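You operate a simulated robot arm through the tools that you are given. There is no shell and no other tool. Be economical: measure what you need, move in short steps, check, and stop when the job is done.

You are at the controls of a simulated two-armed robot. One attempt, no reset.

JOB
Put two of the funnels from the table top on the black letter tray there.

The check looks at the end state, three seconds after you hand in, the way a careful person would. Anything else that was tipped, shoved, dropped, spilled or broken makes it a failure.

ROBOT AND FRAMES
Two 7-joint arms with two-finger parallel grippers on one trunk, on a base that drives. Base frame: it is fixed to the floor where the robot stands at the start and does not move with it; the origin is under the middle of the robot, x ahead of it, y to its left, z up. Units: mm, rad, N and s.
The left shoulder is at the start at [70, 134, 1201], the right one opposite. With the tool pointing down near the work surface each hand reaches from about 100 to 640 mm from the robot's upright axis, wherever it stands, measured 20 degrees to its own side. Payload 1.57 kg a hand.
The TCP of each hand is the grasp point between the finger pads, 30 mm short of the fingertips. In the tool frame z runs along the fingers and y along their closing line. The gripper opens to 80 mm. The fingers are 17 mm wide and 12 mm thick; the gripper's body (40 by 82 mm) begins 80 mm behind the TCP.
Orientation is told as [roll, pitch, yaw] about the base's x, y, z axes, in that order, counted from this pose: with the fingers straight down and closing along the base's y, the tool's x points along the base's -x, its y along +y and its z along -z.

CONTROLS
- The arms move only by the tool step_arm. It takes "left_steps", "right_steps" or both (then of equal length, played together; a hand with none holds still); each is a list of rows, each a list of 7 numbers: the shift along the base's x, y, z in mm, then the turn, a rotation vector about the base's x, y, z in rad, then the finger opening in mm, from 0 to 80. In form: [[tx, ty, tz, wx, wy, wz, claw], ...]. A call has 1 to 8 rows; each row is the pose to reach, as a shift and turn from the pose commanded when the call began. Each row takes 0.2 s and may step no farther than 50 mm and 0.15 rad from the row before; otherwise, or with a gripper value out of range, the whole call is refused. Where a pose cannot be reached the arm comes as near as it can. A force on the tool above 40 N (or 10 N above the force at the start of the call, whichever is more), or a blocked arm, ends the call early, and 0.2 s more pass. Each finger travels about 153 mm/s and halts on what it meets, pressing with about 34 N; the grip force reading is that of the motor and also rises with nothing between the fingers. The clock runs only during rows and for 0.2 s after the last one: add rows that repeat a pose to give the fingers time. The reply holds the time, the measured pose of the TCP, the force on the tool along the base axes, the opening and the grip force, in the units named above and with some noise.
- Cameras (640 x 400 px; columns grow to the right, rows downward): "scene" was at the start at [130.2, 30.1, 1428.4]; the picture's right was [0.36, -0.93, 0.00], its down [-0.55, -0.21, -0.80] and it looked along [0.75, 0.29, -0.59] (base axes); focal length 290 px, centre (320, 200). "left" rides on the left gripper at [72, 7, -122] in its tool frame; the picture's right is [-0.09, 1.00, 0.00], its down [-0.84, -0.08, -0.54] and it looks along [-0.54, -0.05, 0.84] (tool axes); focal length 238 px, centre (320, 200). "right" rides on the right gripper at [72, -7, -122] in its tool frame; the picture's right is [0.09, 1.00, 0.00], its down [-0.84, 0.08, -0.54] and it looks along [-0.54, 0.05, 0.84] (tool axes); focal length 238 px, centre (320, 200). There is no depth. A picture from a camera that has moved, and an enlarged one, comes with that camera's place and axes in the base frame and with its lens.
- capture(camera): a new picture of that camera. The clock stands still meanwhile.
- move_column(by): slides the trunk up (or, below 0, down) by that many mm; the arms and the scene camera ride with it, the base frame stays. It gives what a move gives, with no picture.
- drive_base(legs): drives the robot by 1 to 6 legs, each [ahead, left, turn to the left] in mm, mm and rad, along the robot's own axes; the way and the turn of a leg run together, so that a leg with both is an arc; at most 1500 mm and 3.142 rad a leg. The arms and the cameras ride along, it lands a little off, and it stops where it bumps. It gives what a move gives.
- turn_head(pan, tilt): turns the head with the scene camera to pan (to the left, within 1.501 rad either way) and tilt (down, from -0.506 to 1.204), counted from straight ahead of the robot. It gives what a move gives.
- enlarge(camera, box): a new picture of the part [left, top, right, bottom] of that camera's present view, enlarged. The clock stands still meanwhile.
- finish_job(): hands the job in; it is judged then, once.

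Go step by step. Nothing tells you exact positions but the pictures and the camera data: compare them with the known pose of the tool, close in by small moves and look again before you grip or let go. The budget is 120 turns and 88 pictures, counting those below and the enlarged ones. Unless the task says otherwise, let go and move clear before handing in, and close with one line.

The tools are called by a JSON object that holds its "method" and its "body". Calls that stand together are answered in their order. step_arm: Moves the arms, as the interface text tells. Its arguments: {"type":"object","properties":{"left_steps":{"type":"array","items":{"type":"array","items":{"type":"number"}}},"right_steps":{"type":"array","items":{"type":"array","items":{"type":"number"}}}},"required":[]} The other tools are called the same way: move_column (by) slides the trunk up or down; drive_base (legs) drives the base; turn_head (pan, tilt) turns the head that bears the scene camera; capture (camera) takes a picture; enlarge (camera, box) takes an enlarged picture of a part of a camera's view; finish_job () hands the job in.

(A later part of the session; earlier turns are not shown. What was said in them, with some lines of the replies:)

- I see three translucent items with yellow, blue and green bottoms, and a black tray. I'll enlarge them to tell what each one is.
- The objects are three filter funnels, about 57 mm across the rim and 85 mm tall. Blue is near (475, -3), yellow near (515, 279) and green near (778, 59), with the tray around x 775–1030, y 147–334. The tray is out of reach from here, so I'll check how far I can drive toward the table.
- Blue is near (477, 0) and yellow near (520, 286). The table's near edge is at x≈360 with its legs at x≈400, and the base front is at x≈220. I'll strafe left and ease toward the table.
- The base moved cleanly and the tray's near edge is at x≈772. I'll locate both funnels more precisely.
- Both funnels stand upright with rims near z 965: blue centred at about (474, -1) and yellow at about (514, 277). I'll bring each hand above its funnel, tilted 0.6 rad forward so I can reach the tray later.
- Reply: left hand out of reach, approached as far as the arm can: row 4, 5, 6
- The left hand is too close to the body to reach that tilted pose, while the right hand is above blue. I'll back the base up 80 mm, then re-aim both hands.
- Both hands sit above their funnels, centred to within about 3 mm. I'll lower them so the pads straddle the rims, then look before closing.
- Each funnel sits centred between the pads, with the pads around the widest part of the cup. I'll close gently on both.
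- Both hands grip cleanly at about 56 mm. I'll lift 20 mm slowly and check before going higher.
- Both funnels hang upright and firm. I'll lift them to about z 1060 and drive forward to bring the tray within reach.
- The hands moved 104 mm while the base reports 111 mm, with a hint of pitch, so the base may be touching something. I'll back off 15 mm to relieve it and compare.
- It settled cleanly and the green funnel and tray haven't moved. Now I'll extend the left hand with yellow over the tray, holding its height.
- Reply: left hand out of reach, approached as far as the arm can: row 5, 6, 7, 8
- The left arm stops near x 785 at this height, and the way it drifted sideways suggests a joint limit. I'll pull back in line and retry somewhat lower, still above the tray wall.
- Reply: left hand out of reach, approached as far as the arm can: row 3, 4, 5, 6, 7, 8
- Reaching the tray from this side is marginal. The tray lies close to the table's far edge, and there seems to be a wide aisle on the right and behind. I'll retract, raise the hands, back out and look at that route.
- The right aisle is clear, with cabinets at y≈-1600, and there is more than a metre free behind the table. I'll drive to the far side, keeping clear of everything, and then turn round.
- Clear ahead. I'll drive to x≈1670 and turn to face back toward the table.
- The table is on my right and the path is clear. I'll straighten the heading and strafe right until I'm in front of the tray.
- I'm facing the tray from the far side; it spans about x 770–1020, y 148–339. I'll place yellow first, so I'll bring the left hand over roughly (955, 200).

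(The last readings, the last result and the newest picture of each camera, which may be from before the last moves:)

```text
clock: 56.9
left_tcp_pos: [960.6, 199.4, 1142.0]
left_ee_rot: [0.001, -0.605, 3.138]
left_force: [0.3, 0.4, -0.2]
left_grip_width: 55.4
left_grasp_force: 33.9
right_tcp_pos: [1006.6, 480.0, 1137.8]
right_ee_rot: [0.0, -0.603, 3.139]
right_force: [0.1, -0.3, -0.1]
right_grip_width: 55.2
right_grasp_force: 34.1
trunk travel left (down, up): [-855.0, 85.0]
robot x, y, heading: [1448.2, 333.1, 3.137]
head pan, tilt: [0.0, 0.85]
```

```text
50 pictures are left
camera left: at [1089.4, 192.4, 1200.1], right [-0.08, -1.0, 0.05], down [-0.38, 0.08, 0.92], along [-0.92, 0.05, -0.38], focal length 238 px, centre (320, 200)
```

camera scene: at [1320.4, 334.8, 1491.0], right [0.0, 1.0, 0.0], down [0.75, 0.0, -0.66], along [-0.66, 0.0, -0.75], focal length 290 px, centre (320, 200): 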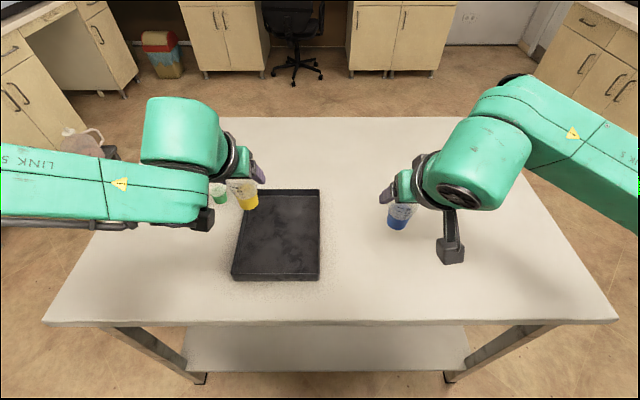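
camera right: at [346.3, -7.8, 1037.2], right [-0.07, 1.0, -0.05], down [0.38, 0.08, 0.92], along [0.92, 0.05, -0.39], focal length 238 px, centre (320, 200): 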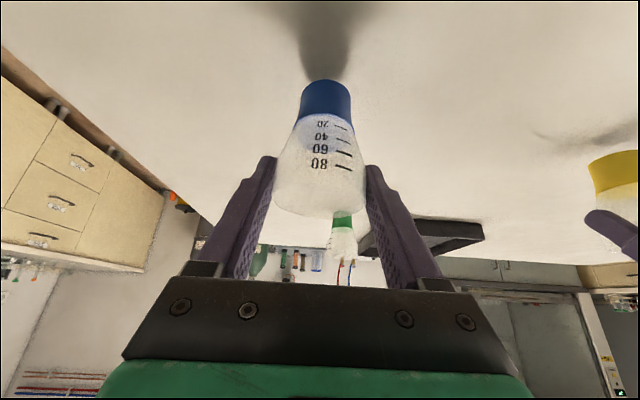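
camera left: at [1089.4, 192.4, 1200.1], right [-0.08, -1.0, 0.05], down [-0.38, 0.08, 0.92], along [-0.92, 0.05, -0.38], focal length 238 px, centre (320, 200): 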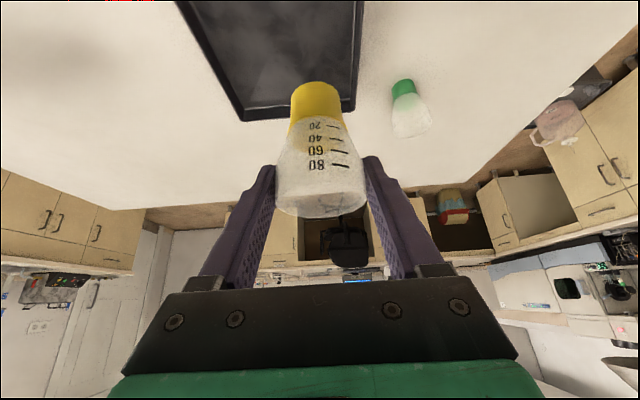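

Yellow hangs over the tray at about (960, 199). I'll lower the trunk by 80 and then lower the left hand to just above the tray floor.

{"method": "move_column", "body": {"by": -80}}

{"method": "step_arm", "body": {"left_steps": [[0, 0, -20, 0, 0, 0, 50], [0, 0, -40, 0, 0, 0, 50], [0, 0, -60, 0, 0, 0, 50], [0, 0, -75, 0, 0, 0, 50], [0, 0, -75, 0, 0, 0, 50]]}}

{"method": "capture", "body": {"camera": "left"}}

{"method": "enlarge", "body": {"camera": "scene", "box": [160, 150, 352, 300]}}

{"method": "capture", "body": {"camera": "right"}}

```text
clock: 58.1
left_tcp_pos: [959.5, 199.0, 1059.4]
left_ee_rot: [-0.003, -0.604, 3.138]
left_force: [-0.3, 0.8, -0.2]
left_grip_width: 54.8
left_grasp_force: 34.2
right_tcp_pos: [1004.0, 480.2, 1056.7]
right_ee_rot: [0.0, -0.601, 3.137]
right_force: [0.0, -0.3, -0.8]
right_grip_width: 55.4
right_grasp_force: 34.3
trunk travel left (down, up): [-775.0, 165.0]
robot x, y, heading: [1444.2, 337.4, 3.135]
head pan, tilt: [0.0, 0.85]
```

```text
clock: 59.3
left_tcp_pos: [957.9, 198.3, 983.3]
left_ee_rot: [-0.001, -0.603, 3.14]
left_force: [0.5, -0.5, -0.2]
left_grip_width: 55.1
left_grasp_force: 33.8
right_tcp_pos: [1003.4, 479.7, 1056.7]
right_ee_rot: [0.0, -0.599, 3.139]
right_force: [0.1, 0.4, -1.4]
right_grip_width: 55.5
right_grasp_force: 34.0
trunk travel left (down, up): [-775.0, 165.0]
robot x, y, heading: [1451.0, 339.0, 3.14]
head pan, tilt: [0.0, 0.85]
```

```text
49 pictures are left
camera left: at [1086.8, 192.4, 1042.6], right [-0.08, -1.0, 0.05], down [-0.38, 0.08, 0.92], along [-0.92, 0.05, -0.39], focal length 238 px, centre (320, 200)
```

left: 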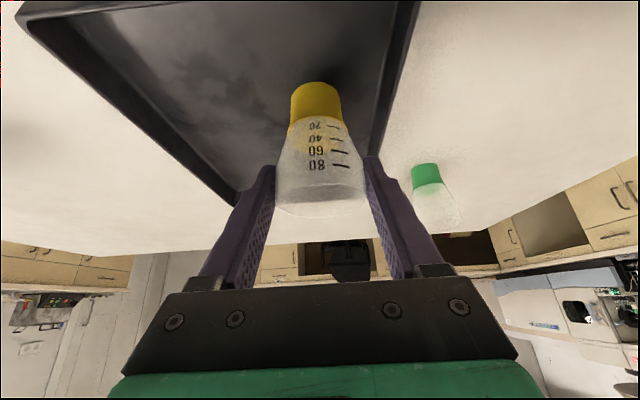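

```text
2.67 times, centred on (256, 225) of scene
camera zoom: at [1317.6, 334.6, 1410.7], right [0.0, 1.0, 0.0], down [0.75, 0.0, -0.66], along [-0.66, 0.0, -0.75], focal length 772 px, centre (491, 133)
```

zoom: 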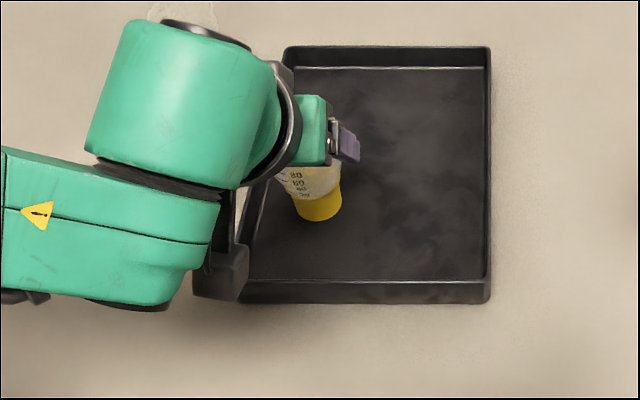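

```text
47 pictures are left
camera right: at [1131.6, 485.1, 1117.2], right [0.07, -1.0, -0.05], down [-0.39, -0.08, 0.92], along [-0.92, -0.05, -0.39], focal length 238 px, centre (320, 200)
```

right: 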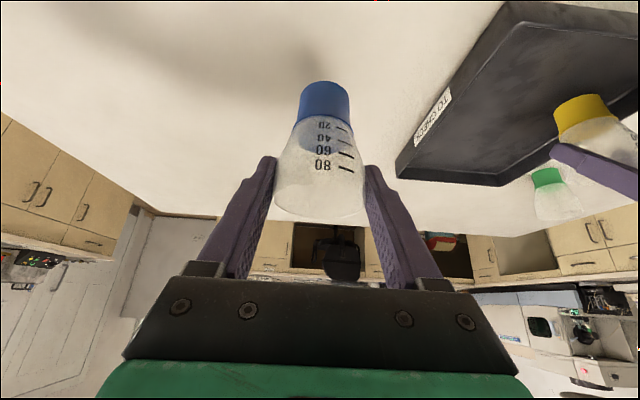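

Yellow is inside the tray, clear of the wall. I'll lower it in small steps until it touches down.

{"method": "step_arm", "body": {"left_steps": [[0, 5, -8, 0, 0, 0, 50], [0, 5, -15, 0, 0, 0, 50], [0, 5, -18, 0, 0, 0, 50], [0, 5, -20, 0, 0, 0, 50], [0, 5, -22, 0, 0, 0, 50], [0, 5, -22, 0, 0, 0, 50]]}}

{"method": "enlarge", "body": {"camera": "left", "box": [240, 40, 400, 140]}}

```text
clock: 60.7
left_tcp_pos: [958.8, 204.4, 966.1]
left_ee_rot: [0.0, -0.612, 3.138]
left_force: [-4.1, -1.5, 20.2]
left_grip_width: 54.9
left_grasp_force: 33.5
right_tcp_pos: [1006.0, 479.6, 1058.7]
right_ee_rot: [0.0, -0.602, 3.138]
right_force: [-0.2, -0.4, -0.8]
right_grip_width: 55.1
right_grasp_force: 33.6
trunk travel left (down, up): [-775.0, 165.0]
robot x, y, heading: [1445.3, 334.4, 3.13]
head pan, tilt: [0.0, 0.85]
```

```text
4.00 times, centred on (320, 90) of left
camera zoom: at [1087.8, 197.7, 1024.1], right [-0.08, -1.0, 0.05], down [-0.37, 0.08, 0.92], along [-0.92, 0.05, -0.38], focal length 953 px, centre (320, 640)
```

zoom: 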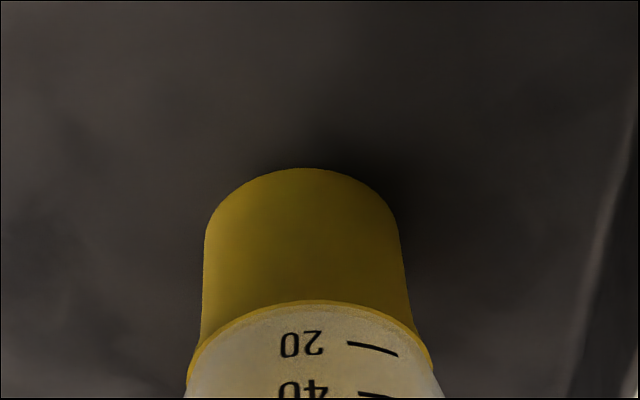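

Yellow has touched down with about 20 N of push. I'll ease up 3 mm to take the load off before opening.

{"method": "step_arm", "body": {"left_steps": [[0, 0, 1.5, 0, 0, 0, 50], [0, 0, 3, 0, 0, 0, 50], [0, 0, 3, 0, 0, 0, 50]]}}

```text
clock: 61.5
left_tcp_pos: [960.7, 205.3, 966.7]
left_ee_rot: [-0.001, -0.604, 3.139]
left_force: [-3.1, -0.3, 11.1]
left_grip_width: 55.0
left_grasp_force: 34.1
right_tcp_pos: [1004.8, 480.2, 1055.3]
right_ee_rot: [0.0, -0.599, 3.138]
right_force: [0.3, -0.5, 0.1]
right_grip_width: 55.0
right_grasp_force: 33.6
trunk travel left (down, up): [-775.0, 165.0]
robot x, y, heading: [1448.3, 336.8, 3.139]
head pan, tilt: [0.0, 0.85]
```

{"method": "step_arm", "body": {"left_steps": [[0, 0, 1.5, 0, 0, 0, 50], [0, 0, 3, 0, 0, 0, 50], [0, 0, 3, 0, 0, 0, 50]]}}

{"method": "capture", "body": {"camera": "left"}}

```text
clock: 62.3
left_tcp_pos: [959.0, 204.7, 968.8]
left_ee_rot: [0.0, -0.604, 3.137]
left_force: [1.3, 0.6, -0.9]
left_grip_width: 55.1
left_grasp_force: 34.7
right_tcp_pos: [1003.6, 480.0, 1057.6]
right_ee_rot: [-0.001, -0.6, 3.138]
right_force: [0.7, -0.2, -0.6]
right_grip_width: 55.2
right_grasp_force: 34.1
trunk travel left (down, up): [-775.0, 165.0]
robot x, y, heading: [1447.9, 330.3, 3.137]
head pan, tilt: [0.0, 0.85]
```

```text
45 pictures are left
camera left: at [1087.4, 197.3, 1028.1], right [-0.08, -1.0, 0.05], down [-0.38, 0.08, 0.92], along [-0.92, 0.05, -0.39], focal length 238 px, centre (320, 200)
```

left: 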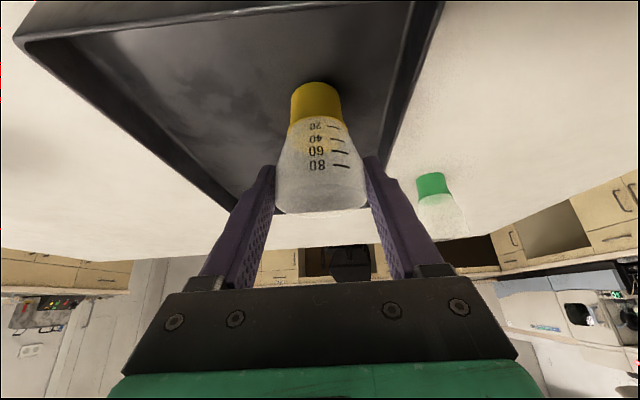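

The load is off. I'll dip 1.5 mm back to touch and open slowly.

{"method": "step_arm", "body": {"left_steps": [[0, 0, -1.5, 0, 0, 0, 50], [0, 0, -1.5, 0, 0, 0, 55], [0, 0, -1.5, 0, 0, 0, 57], [0, 0, -1.5, 0, 0, 0, 60], [0, 0, -1.5, 0, 0, 0, 65], [0, 0, -1.5, 0, 0, 0, 70], [0, 0, -1.5, 0, 0, 0, 76], [0, 0, -1.5, 0, 0, 0, 76]]}}

{"method": "capture", "body": {"camera": "left"}}

```text
clock: 64.1
left_tcp_pos: [958.4, 204.3, 966.8]
left_ee_rot: [-0.001, -0.605, 3.137]
left_force: [-0.4, 0.2, -0.6]
left_grip_width: 75.8
left_grasp_force: 0.1
right_tcp_pos: [1001.6, 479.3, 1056.4]
right_ee_rot: [0.0, -0.601, 3.139]
right_force: [-0.9, 1.0, -0.3]
right_grip_width: 55.2
right_grasp_force: 34.0
trunk travel left (down, up): [-775.0, 165.0]
robot x, y, heading: [1447.5, 336.4, 3.134]
head pan, tilt: [0.0, 0.85]
```

```text
44 pictures are left
camera left: at [1087.3, 197.0, 1026.7], right [-0.08, -1.0, 0.05], down [-0.38, 0.08, 0.92], along [-0.92, 0.05, -0.39], focal length 238 px, centre (320, 200)
```

left: 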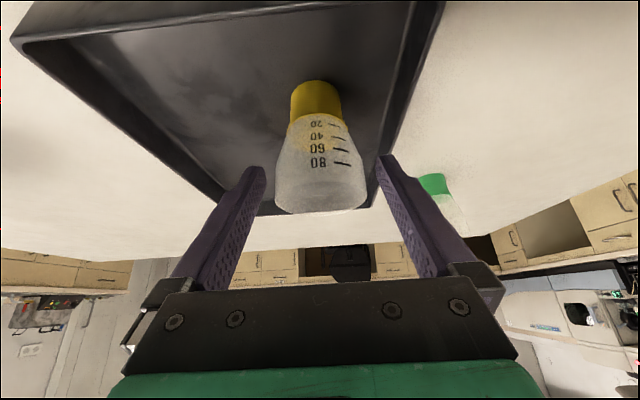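

Yellow stands upright in the tray. I'll withdraw the left hand back along its fingers and up.

{"method": "step_arm", "body": {"left_steps": [[7, 0, 10, 0, 0, 0, 76], [14, 0, 20, 0, 0, 0, 76], [28, 0, 41, 0, 0, 0, 76], [45, 0, 66, 0, 0, 0, 76], [62, 0, 90, 0, 0, 0, 76], [75, 0, 115, 0, 0, 0, 76], [75, 0, 115, 0, 0, 0, 76]]}}

{"method": "capture", "body": {"camera": "scene"}}

```text
clock: 65.7
left_tcp_pos: [998.6, 203.5, 1027.2]
left_ee_rot: [-0.002, -0.604, 3.138]
left_force: [-0.6, -0.7, 0.5]
left_grip_width: 76.0
left_grasp_force: 0.1
left hand out of reach, approached as far as the arm can: row 4, 5, 6, 7
right_tcp_pos: [1004.1, 479.7, 1055.8]
right_ee_rot: [0.0, -0.6, 3.137]
right_force: [0.6, 0.6, 0.0]
right_grip_width: 55.3
right_grasp_force: 34.0
trunk travel left (down, up): [-775.0, 165.0]
robot x, y, heading: [1448.7, 336.8, 3.135]
head pan, tilt: [0.0, 0.85]
```

```text
43 pictures are left
camera scene: at [1317.7, 334.6, 1410.7], right [0.0, 1.0, 0.0], down [0.75, 0.0, -0.66], along [-0.66, 0.0, -0.75], focal length 290 px, centre (320, 200)
```

scene: 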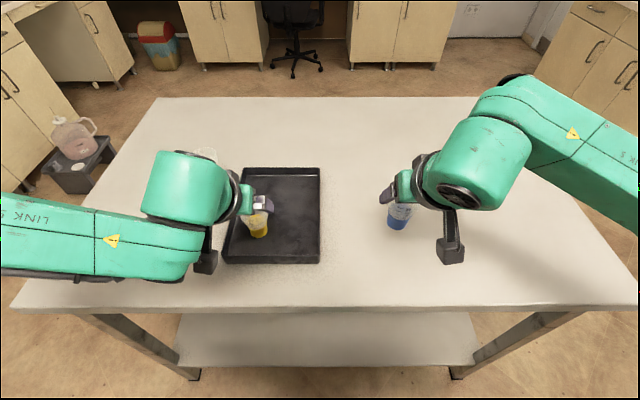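

The left hand is clear of yellow. I'll raise the trunk 80, strafe left 188 and go ahead a little, to bring blue over about (945, 292).

{"method": "move_column", "body": {"by": 80}}

{"method": "drive_base", "body": {"legs": [[0, 188, 0.004], [55, 0, 0]]}}

{"method": "capture", "body": {"camera": "scene"}}

{"method": "capture", "body": {"camera": "right"}}

```text
clock: 66.9
left_tcp_pos: [998.0, 204.3, 1107.2]
left_ee_rot: [-0.002, -0.605, 3.137]
left_force: [-0.5, 0.0, -0.1]
left_grip_width: 76.0
left_grasp_force: 0.1
right_tcp_pos: [1002.5, 479.5, 1136.0]
right_ee_rot: [0.0, -0.599, 3.138]
right_force: [0.1, -0.1, -0.7]
right_grip_width: 55.1
right_grasp_force: 33.7
trunk travel left (down, up): [-855.0, 85.0]
robot x, y, heading: [1446.1, 335.1, 3.138]
head pan, tilt: [0.0, 0.85]
```

```text
clock: 69.0
left_tcp_pos: [952.4, 14.0, 1110.9]
left_ee_rot: [0.0, -0.611, -3.143]
left_force: [0.4, 1.4, -0.5]
left_grip_width: 75.9
left_grasp_force: 0.0
right_tcp_pos: [955.2, 289.2, 1139.4]
right_ee_rot: [0.003, -0.605, -3.14]
right_force: [1.3, 0.3, -0.4]
right_grip_width: 54.9
right_grasp_force: 34.0
trunk travel left (down, up): [-855.0, 85.0]
robot x, y, heading: [1392.0, 147.5, -3.146]
head pan, tilt: [0.0, 0.85]
```

```text
42 pictures are left
camera scene: at [1272.1, 146.8, 1491.6], right [0.0, 1.0, 0.0], down [0.75, 0.0, -0.67], along [-0.67, 0.0, -0.75], focal length 290 px, centre (320, 200)
```

scene: 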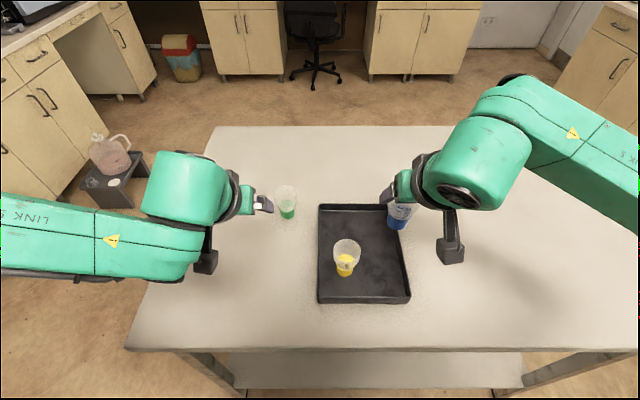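

```text
41 pictures are left
camera right: at [1083.3, 296.0, 1199.3], right [0.08, -1.0, -0.05], down [-0.38, -0.08, 0.92], along [-0.92, -0.05, -0.38], focal length 238 px, centre (320, 200)
```

right: 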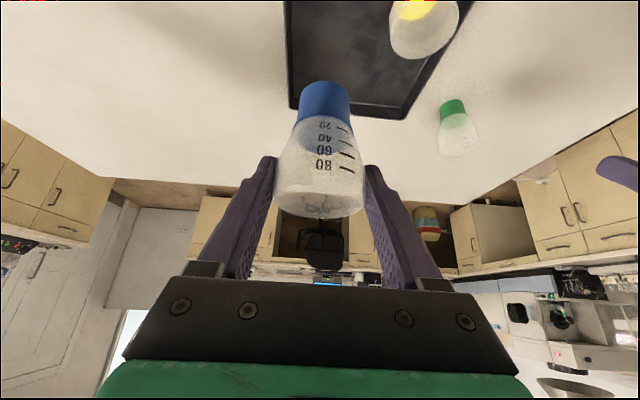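

Blue is over the tray beside yellow. I'll lower the trunk and then the right hand in stages, and check the spacing.

{"method": "move_column", "body": {"by": -80}}

{"method": "step_arm", "body": {"right_steps": [[-4, 1, -20, 0, 0, 0, 50], [-6, 2, -40, 0, 0, 0, 50], [-6, 2, -60, 0, 0, 0, 50], [-6, 2, -73, 0, 0, 0, 50], [-6, 2, -73, 0, 0, 0, 50]]}}

{"method": "capture", "body": {"camera": "right"}}

{"method": "capture", "body": {"camera": "scene"}}

```text
clock: 70.2
left_tcp_pos: [945.2, 12.9, 1026.9]
left_ee_rot: [0.0, -0.606, -3.139]
left_force: [1.2, -0.9, -0.1]
left_grip_width: 76.3
left_grasp_force: 0.1
right_tcp_pos: [947.6, 287.6, 1057.9]
right_ee_rot: [0.0, -0.603, -3.138]
right_force: [0.1, -0.1, -0.9]
right_grip_width: 55.0
right_grasp_force: 34.0
trunk travel left (down, up): [-775.0, 165.0]
robot x, y, heading: [1391.1, 143.5, -3.144]
head pan, tilt: [0.0, 0.85]
```

```text
clock: 71.3
left_tcp_pos: [944.5, 12.9, 1026.7]
left_ee_rot: [-0.001, -0.604, -3.139]
left_force: [-0.1, 0.6, 0.5]
left_grip_width: 75.9
left_grasp_force: 0.1
right_tcp_pos: [941.8, 290.2, 984.4]
right_ee_rot: [0.0, -0.6, -3.139]
right_force: [0.1, 0.4, -0.5]
right_grip_width: 54.8
right_grasp_force: 34.1
trunk travel left (down, up): [-775.0, 165.0]
robot x, y, heading: [1389.6, 143.8, -3.146]
head pan, tilt: [0.0, 0.85]
```

```text
40 pictures are left
camera right: at [1070.0, 296.2, 1044.1], right [0.08, -1.0, -0.05], down [-0.38, -0.08, 0.92], along [-0.92, -0.05, -0.39], focal length 238 px, centre (320, 200)
```

right: 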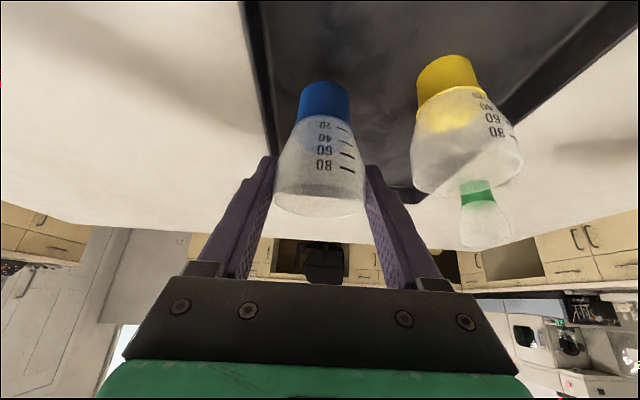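

```text
39 pictures are left
camera scene: at [1262.3, 144.8, 1410.7], right [0.0, 1.0, 0.0], down [0.75, 0.0, -0.66], along [-0.66, 0.0, -0.75], focal length 290 px, centre (320, 200)
```

scene: 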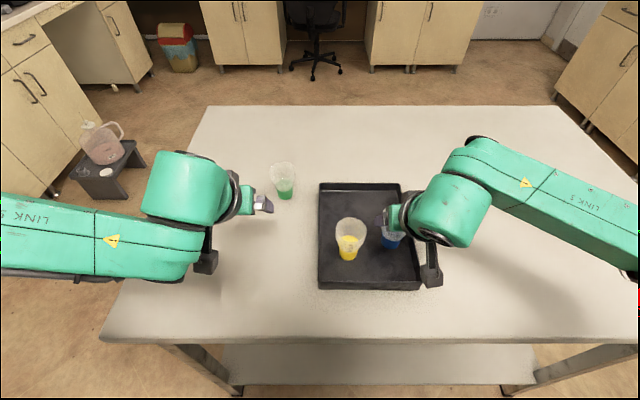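

Blue has room on both sides. I'll lower it in small steps toward touchdown at about z 967.

{"method": "step_arm", "body": {"right_steps": [[0, -3, -7, 0, 0, 0, 50], [0, -4, -13, 0, 0, 0, 50], [0, -4, -15, 0, 0, 0, 50], [0, -4, -16.5, 0, 0, 0, 50], [0, -4, -16.5, 0, 0, 0, 50]]}}

{"method": "enlarge", "body": {"camera": "right", "box": [220, 20, 460, 170]}}

```text
clock: 72.5
left_tcp_pos: [943.8, 12.4, 1026.3]
left_ee_rot: [-0.001, -0.603, -3.139]
left_force: [-0.1, 1.2, 0.6]
left_grip_width: 76.0
left_grasp_force: 0.1
right_tcp_pos: [941.6, 285.3, 967.7]
right_ee_rot: [0.0, -0.598, -3.139]
right_force: [-1.0, -0.1, -0.5]
right_grip_width: 54.8
right_grasp_force: 34.0
trunk travel left (down, up): [-775.0, 165.0]
robot x, y, heading: [1392.0, 149.5, -3.138]
head pan, tilt: [0.0, 0.85]
```

```text
2.67 times, centred on (340, 95) of right
camera zoom: at [1070.1, 292.1, 1027.4], right [0.08, -1.0, -0.05], down [-0.39, -0.08, 0.92], along [-0.92, -0.05, -0.39], focal length 636 px, centre (267, 480)
```

zoom: 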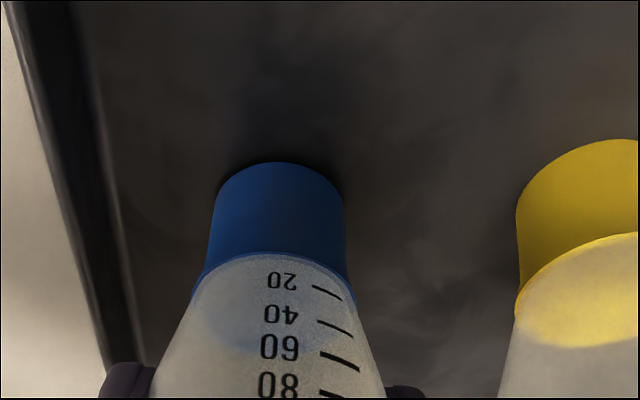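

{"method": "step_arm", "body": {"right_steps": [[0, 0, -1, 0, 0, 0, 50], [0, 0, -2, 0, 0, 0, 50], [0, 0, -2, 0, 0, 0, 50]]}}

```text
clock: 73.3
left_tcp_pos: [943.9, 13.6, 1027.1]
left_ee_rot: [-0.003, -0.606, -3.139]
left_force: [0.3, -0.8, 0.0]
left_grip_width: 75.8
left_grasp_force: 0.0
right_tcp_pos: [942.1, 286.2, 966.0]
right_ee_rot: [0.002, -0.601, -3.141]
right_force: [0.3, 0.1, -0.6]
right_grip_width: 55.0
right_grasp_force: 34.2
trunk travel left (down, up): [-775.0, 165.0]
robot x, y, heading: [1392.8, 148.5, -3.138]
head pan, tilt: [0.0, 0.85]
```

Blue is still just clear of the floor, so I'll go down 1 mm at a time.

{"method": "step_arm", "body": {"right_steps": [[0, 0, -1, 0, 0, 0, 50], [0, 0, -2, 0, 0, 0, 50], [0, 0, -2, 0, 0, 0, 50]]}}

```text
clock: 74.2
left_tcp_pos: [946.3, 11.9, 1027.1]
left_ee_rot: [-0.002, -0.607, -3.14]
left_force: [0.1, 0.6, -0.4]
left_grip_width: 76.1
left_grasp_force: 0.2
right_tcp_pos: [942.0, 286.7, 964.2]
right_ee_rot: [0.001, -0.602, -3.14]
right_force: [0.2, -0.1, 9.9]
right_grip_width: 55.1
right_grasp_force: 34.0
trunk travel left (down, up): [-775.0, 165.0]
robot x, y, heading: [1391.9, 145.6, -3.138]
head pan, tilt: [0.0, 0.85]
```

Blue has touched down with 10 N. I'll ease up 1.5 mm and open slowly to 68.

{"method": "step_arm", "body": {"right_steps": [[0, 0, 1.2, 0, 0, 0, 50], [0, 0, 1.2, 0, 0, 0, 50], [0, 0, 1.2, 0, 0, 0, 55], [0, 0, 1.2, 0, 0, 0, 57], [0, 0, 1.2, 0, 0, 0, 60], [0, 0, 1.2, 0, 0, 0, 64], [0, 0, 1.2, 0, 0, 0, 70], [0, 0, 1.2, 0, 0, 0, 70]]}}

{"method": "capture", "body": {"camera": "right"}}

```text
clock: 76.0
left_tcp_pos: [945.0, 13.6, 1025.4]
left_ee_rot: [-0.002, -0.605, -3.139]
left_force: [-0.2, -0.3, 0.2]
left_grip_width: 75.9
left_grasp_force: 0.0
right_tcp_pos: [942.0, 285.1, 964.2]
right_ee_rot: [0.0, -0.6, -3.139]
right_force: [0.5, -1.0, 0.3]
right_grip_width: 70.1
right_grasp_force: 0.1
trunk travel left (down, up): [-775.0, 165.0]
robot x, y, heading: [1393.6, 146.4, -3.139]
head pan, tilt: [0.0, 0.85]
```

```text
37 pictures are left
camera right: at [1069.5, 292.5, 1025.3], right [0.08, -1.0, -0.05], down [-0.38, -0.08, 0.92], along [-0.92, -0.05, -0.39], focal length 238 px, centre (320, 200)
```

right: 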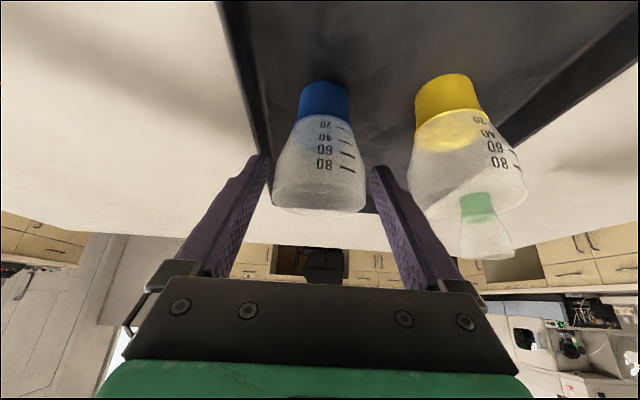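

Both funnels stand upright in the tray. I'll withdraw the right hand along its fingers.

{"method": "step_arm", "body": {"right_steps": [[6, 1, 8, 0, 0, 0, 70], [12, 1, 17, 0, 0, 0, 70], [20, 1, 29, 0, 0, 0, 70], [28, 1, 41, 0, 0, 0, 70], [36, 1, 56, 0, 0, 0, 70], [40, 1, 70, 0, 0, 0, 70], [40, 1, 70, 0, 0, 0, 70]]}}

{"method": "move_column", "body": {"by": 100}}

{"method": "drive_base", "body": {"legs": [[-300, 0, 0]]}}

{"method": "enlarge", "body": {"camera": "scene", "box": [180, 60, 500, 260]}}

```text
clock: 77.5
left_tcp_pos: [944.0, 12.8, 1027.0]
left_ee_rot: [-0.004, -0.604, -3.14]
left_force: [-0.2, 0.3, -0.5]
left_grip_width: 76.0
left_grasp_force: 0.0
right_tcp_pos: [981.0, 285.9, 1035.4]
right_ee_rot: [0.001, -0.597, -3.142]
right_force: [0.2, -0.5, 0.0]
right_grip_width: 70.0
right_grasp_force: 0.1
trunk travel left (down, up): [-775.0, 165.0]
robot x, y, heading: [1393.4, 144.9, -3.143]
head pan, tilt: [0.0, 0.85]
```

```text
clock: 78.9
left_tcp_pos: [944.1, 12.9, 1127.2]
left_ee_rot: [-0.001, -0.605, -3.14]
left_force: [0.3, 0.3, 0.3]
left_grip_width: 76.0
left_grasp_force: 0.1
right_tcp_pos: [980.9, 288.1, 1135.9]
right_ee_rot: [0.0, -0.601, -3.139]
right_force: [0.6, -0.4, -0.1]
right_grip_width: 70.1
right_grasp_force: 0.2
trunk travel left (down, up): [-875.0, 65.0]
robot x, y, heading: [1392.8, 145.7, -3.143]
head pan, tilt: [0.0, 0.85]
```

```text
clock: 80.9
left_tcp_pos: [1243.1, 11.0, 1125.7]
left_ee_rot: [0.001, -0.6, -3.132]
left_force: [-0.9, 0.4, -0.4]
left_grip_width: 76.1
left_grasp_force: 0.1
right_tcp_pos: [1277.7, 285.7, 1134.2]
right_ee_rot: [0.001, -0.598, -3.133]
right_force: [0.2, 0.1, 0.3]
right_grip_width: 69.6
right_grasp_force: 0.1
trunk travel left (down, up): [-875.0, 65.0]
robot x, y, heading: [1689.7, 148.7, -3.135]
head pan, tilt: [0.0, 0.85]
```

```text
2.00 times, centred on (340, 160) of scene
camera zoom: at [1559.3, 145.1, 1510.4], right [-0.01, 1.0, 0.0], down [0.75, 0.01, -0.66], along [-0.66, 0.0, -0.75], focal length 579 px, centre (280, 280)
```

zoom: 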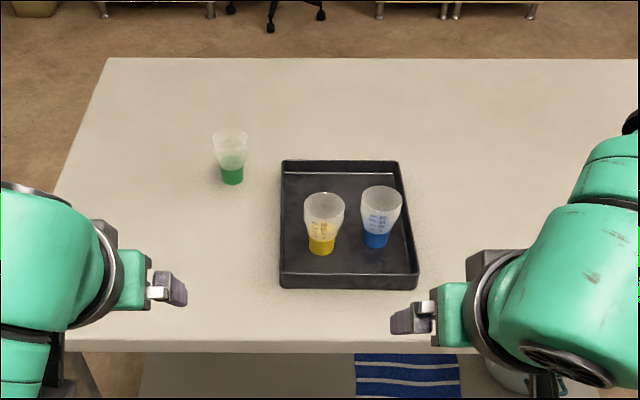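

Yellow and blue stand upright in the tray, green is undisturbed, and both hands are clear, so I'm handing in.

{"method": "finish_job", "body": {}}

```text
The job is handed in.
```

The yellow and blue funnels are standing upright on the black letter tray. The green funnel is where it was, and both hands are clear.
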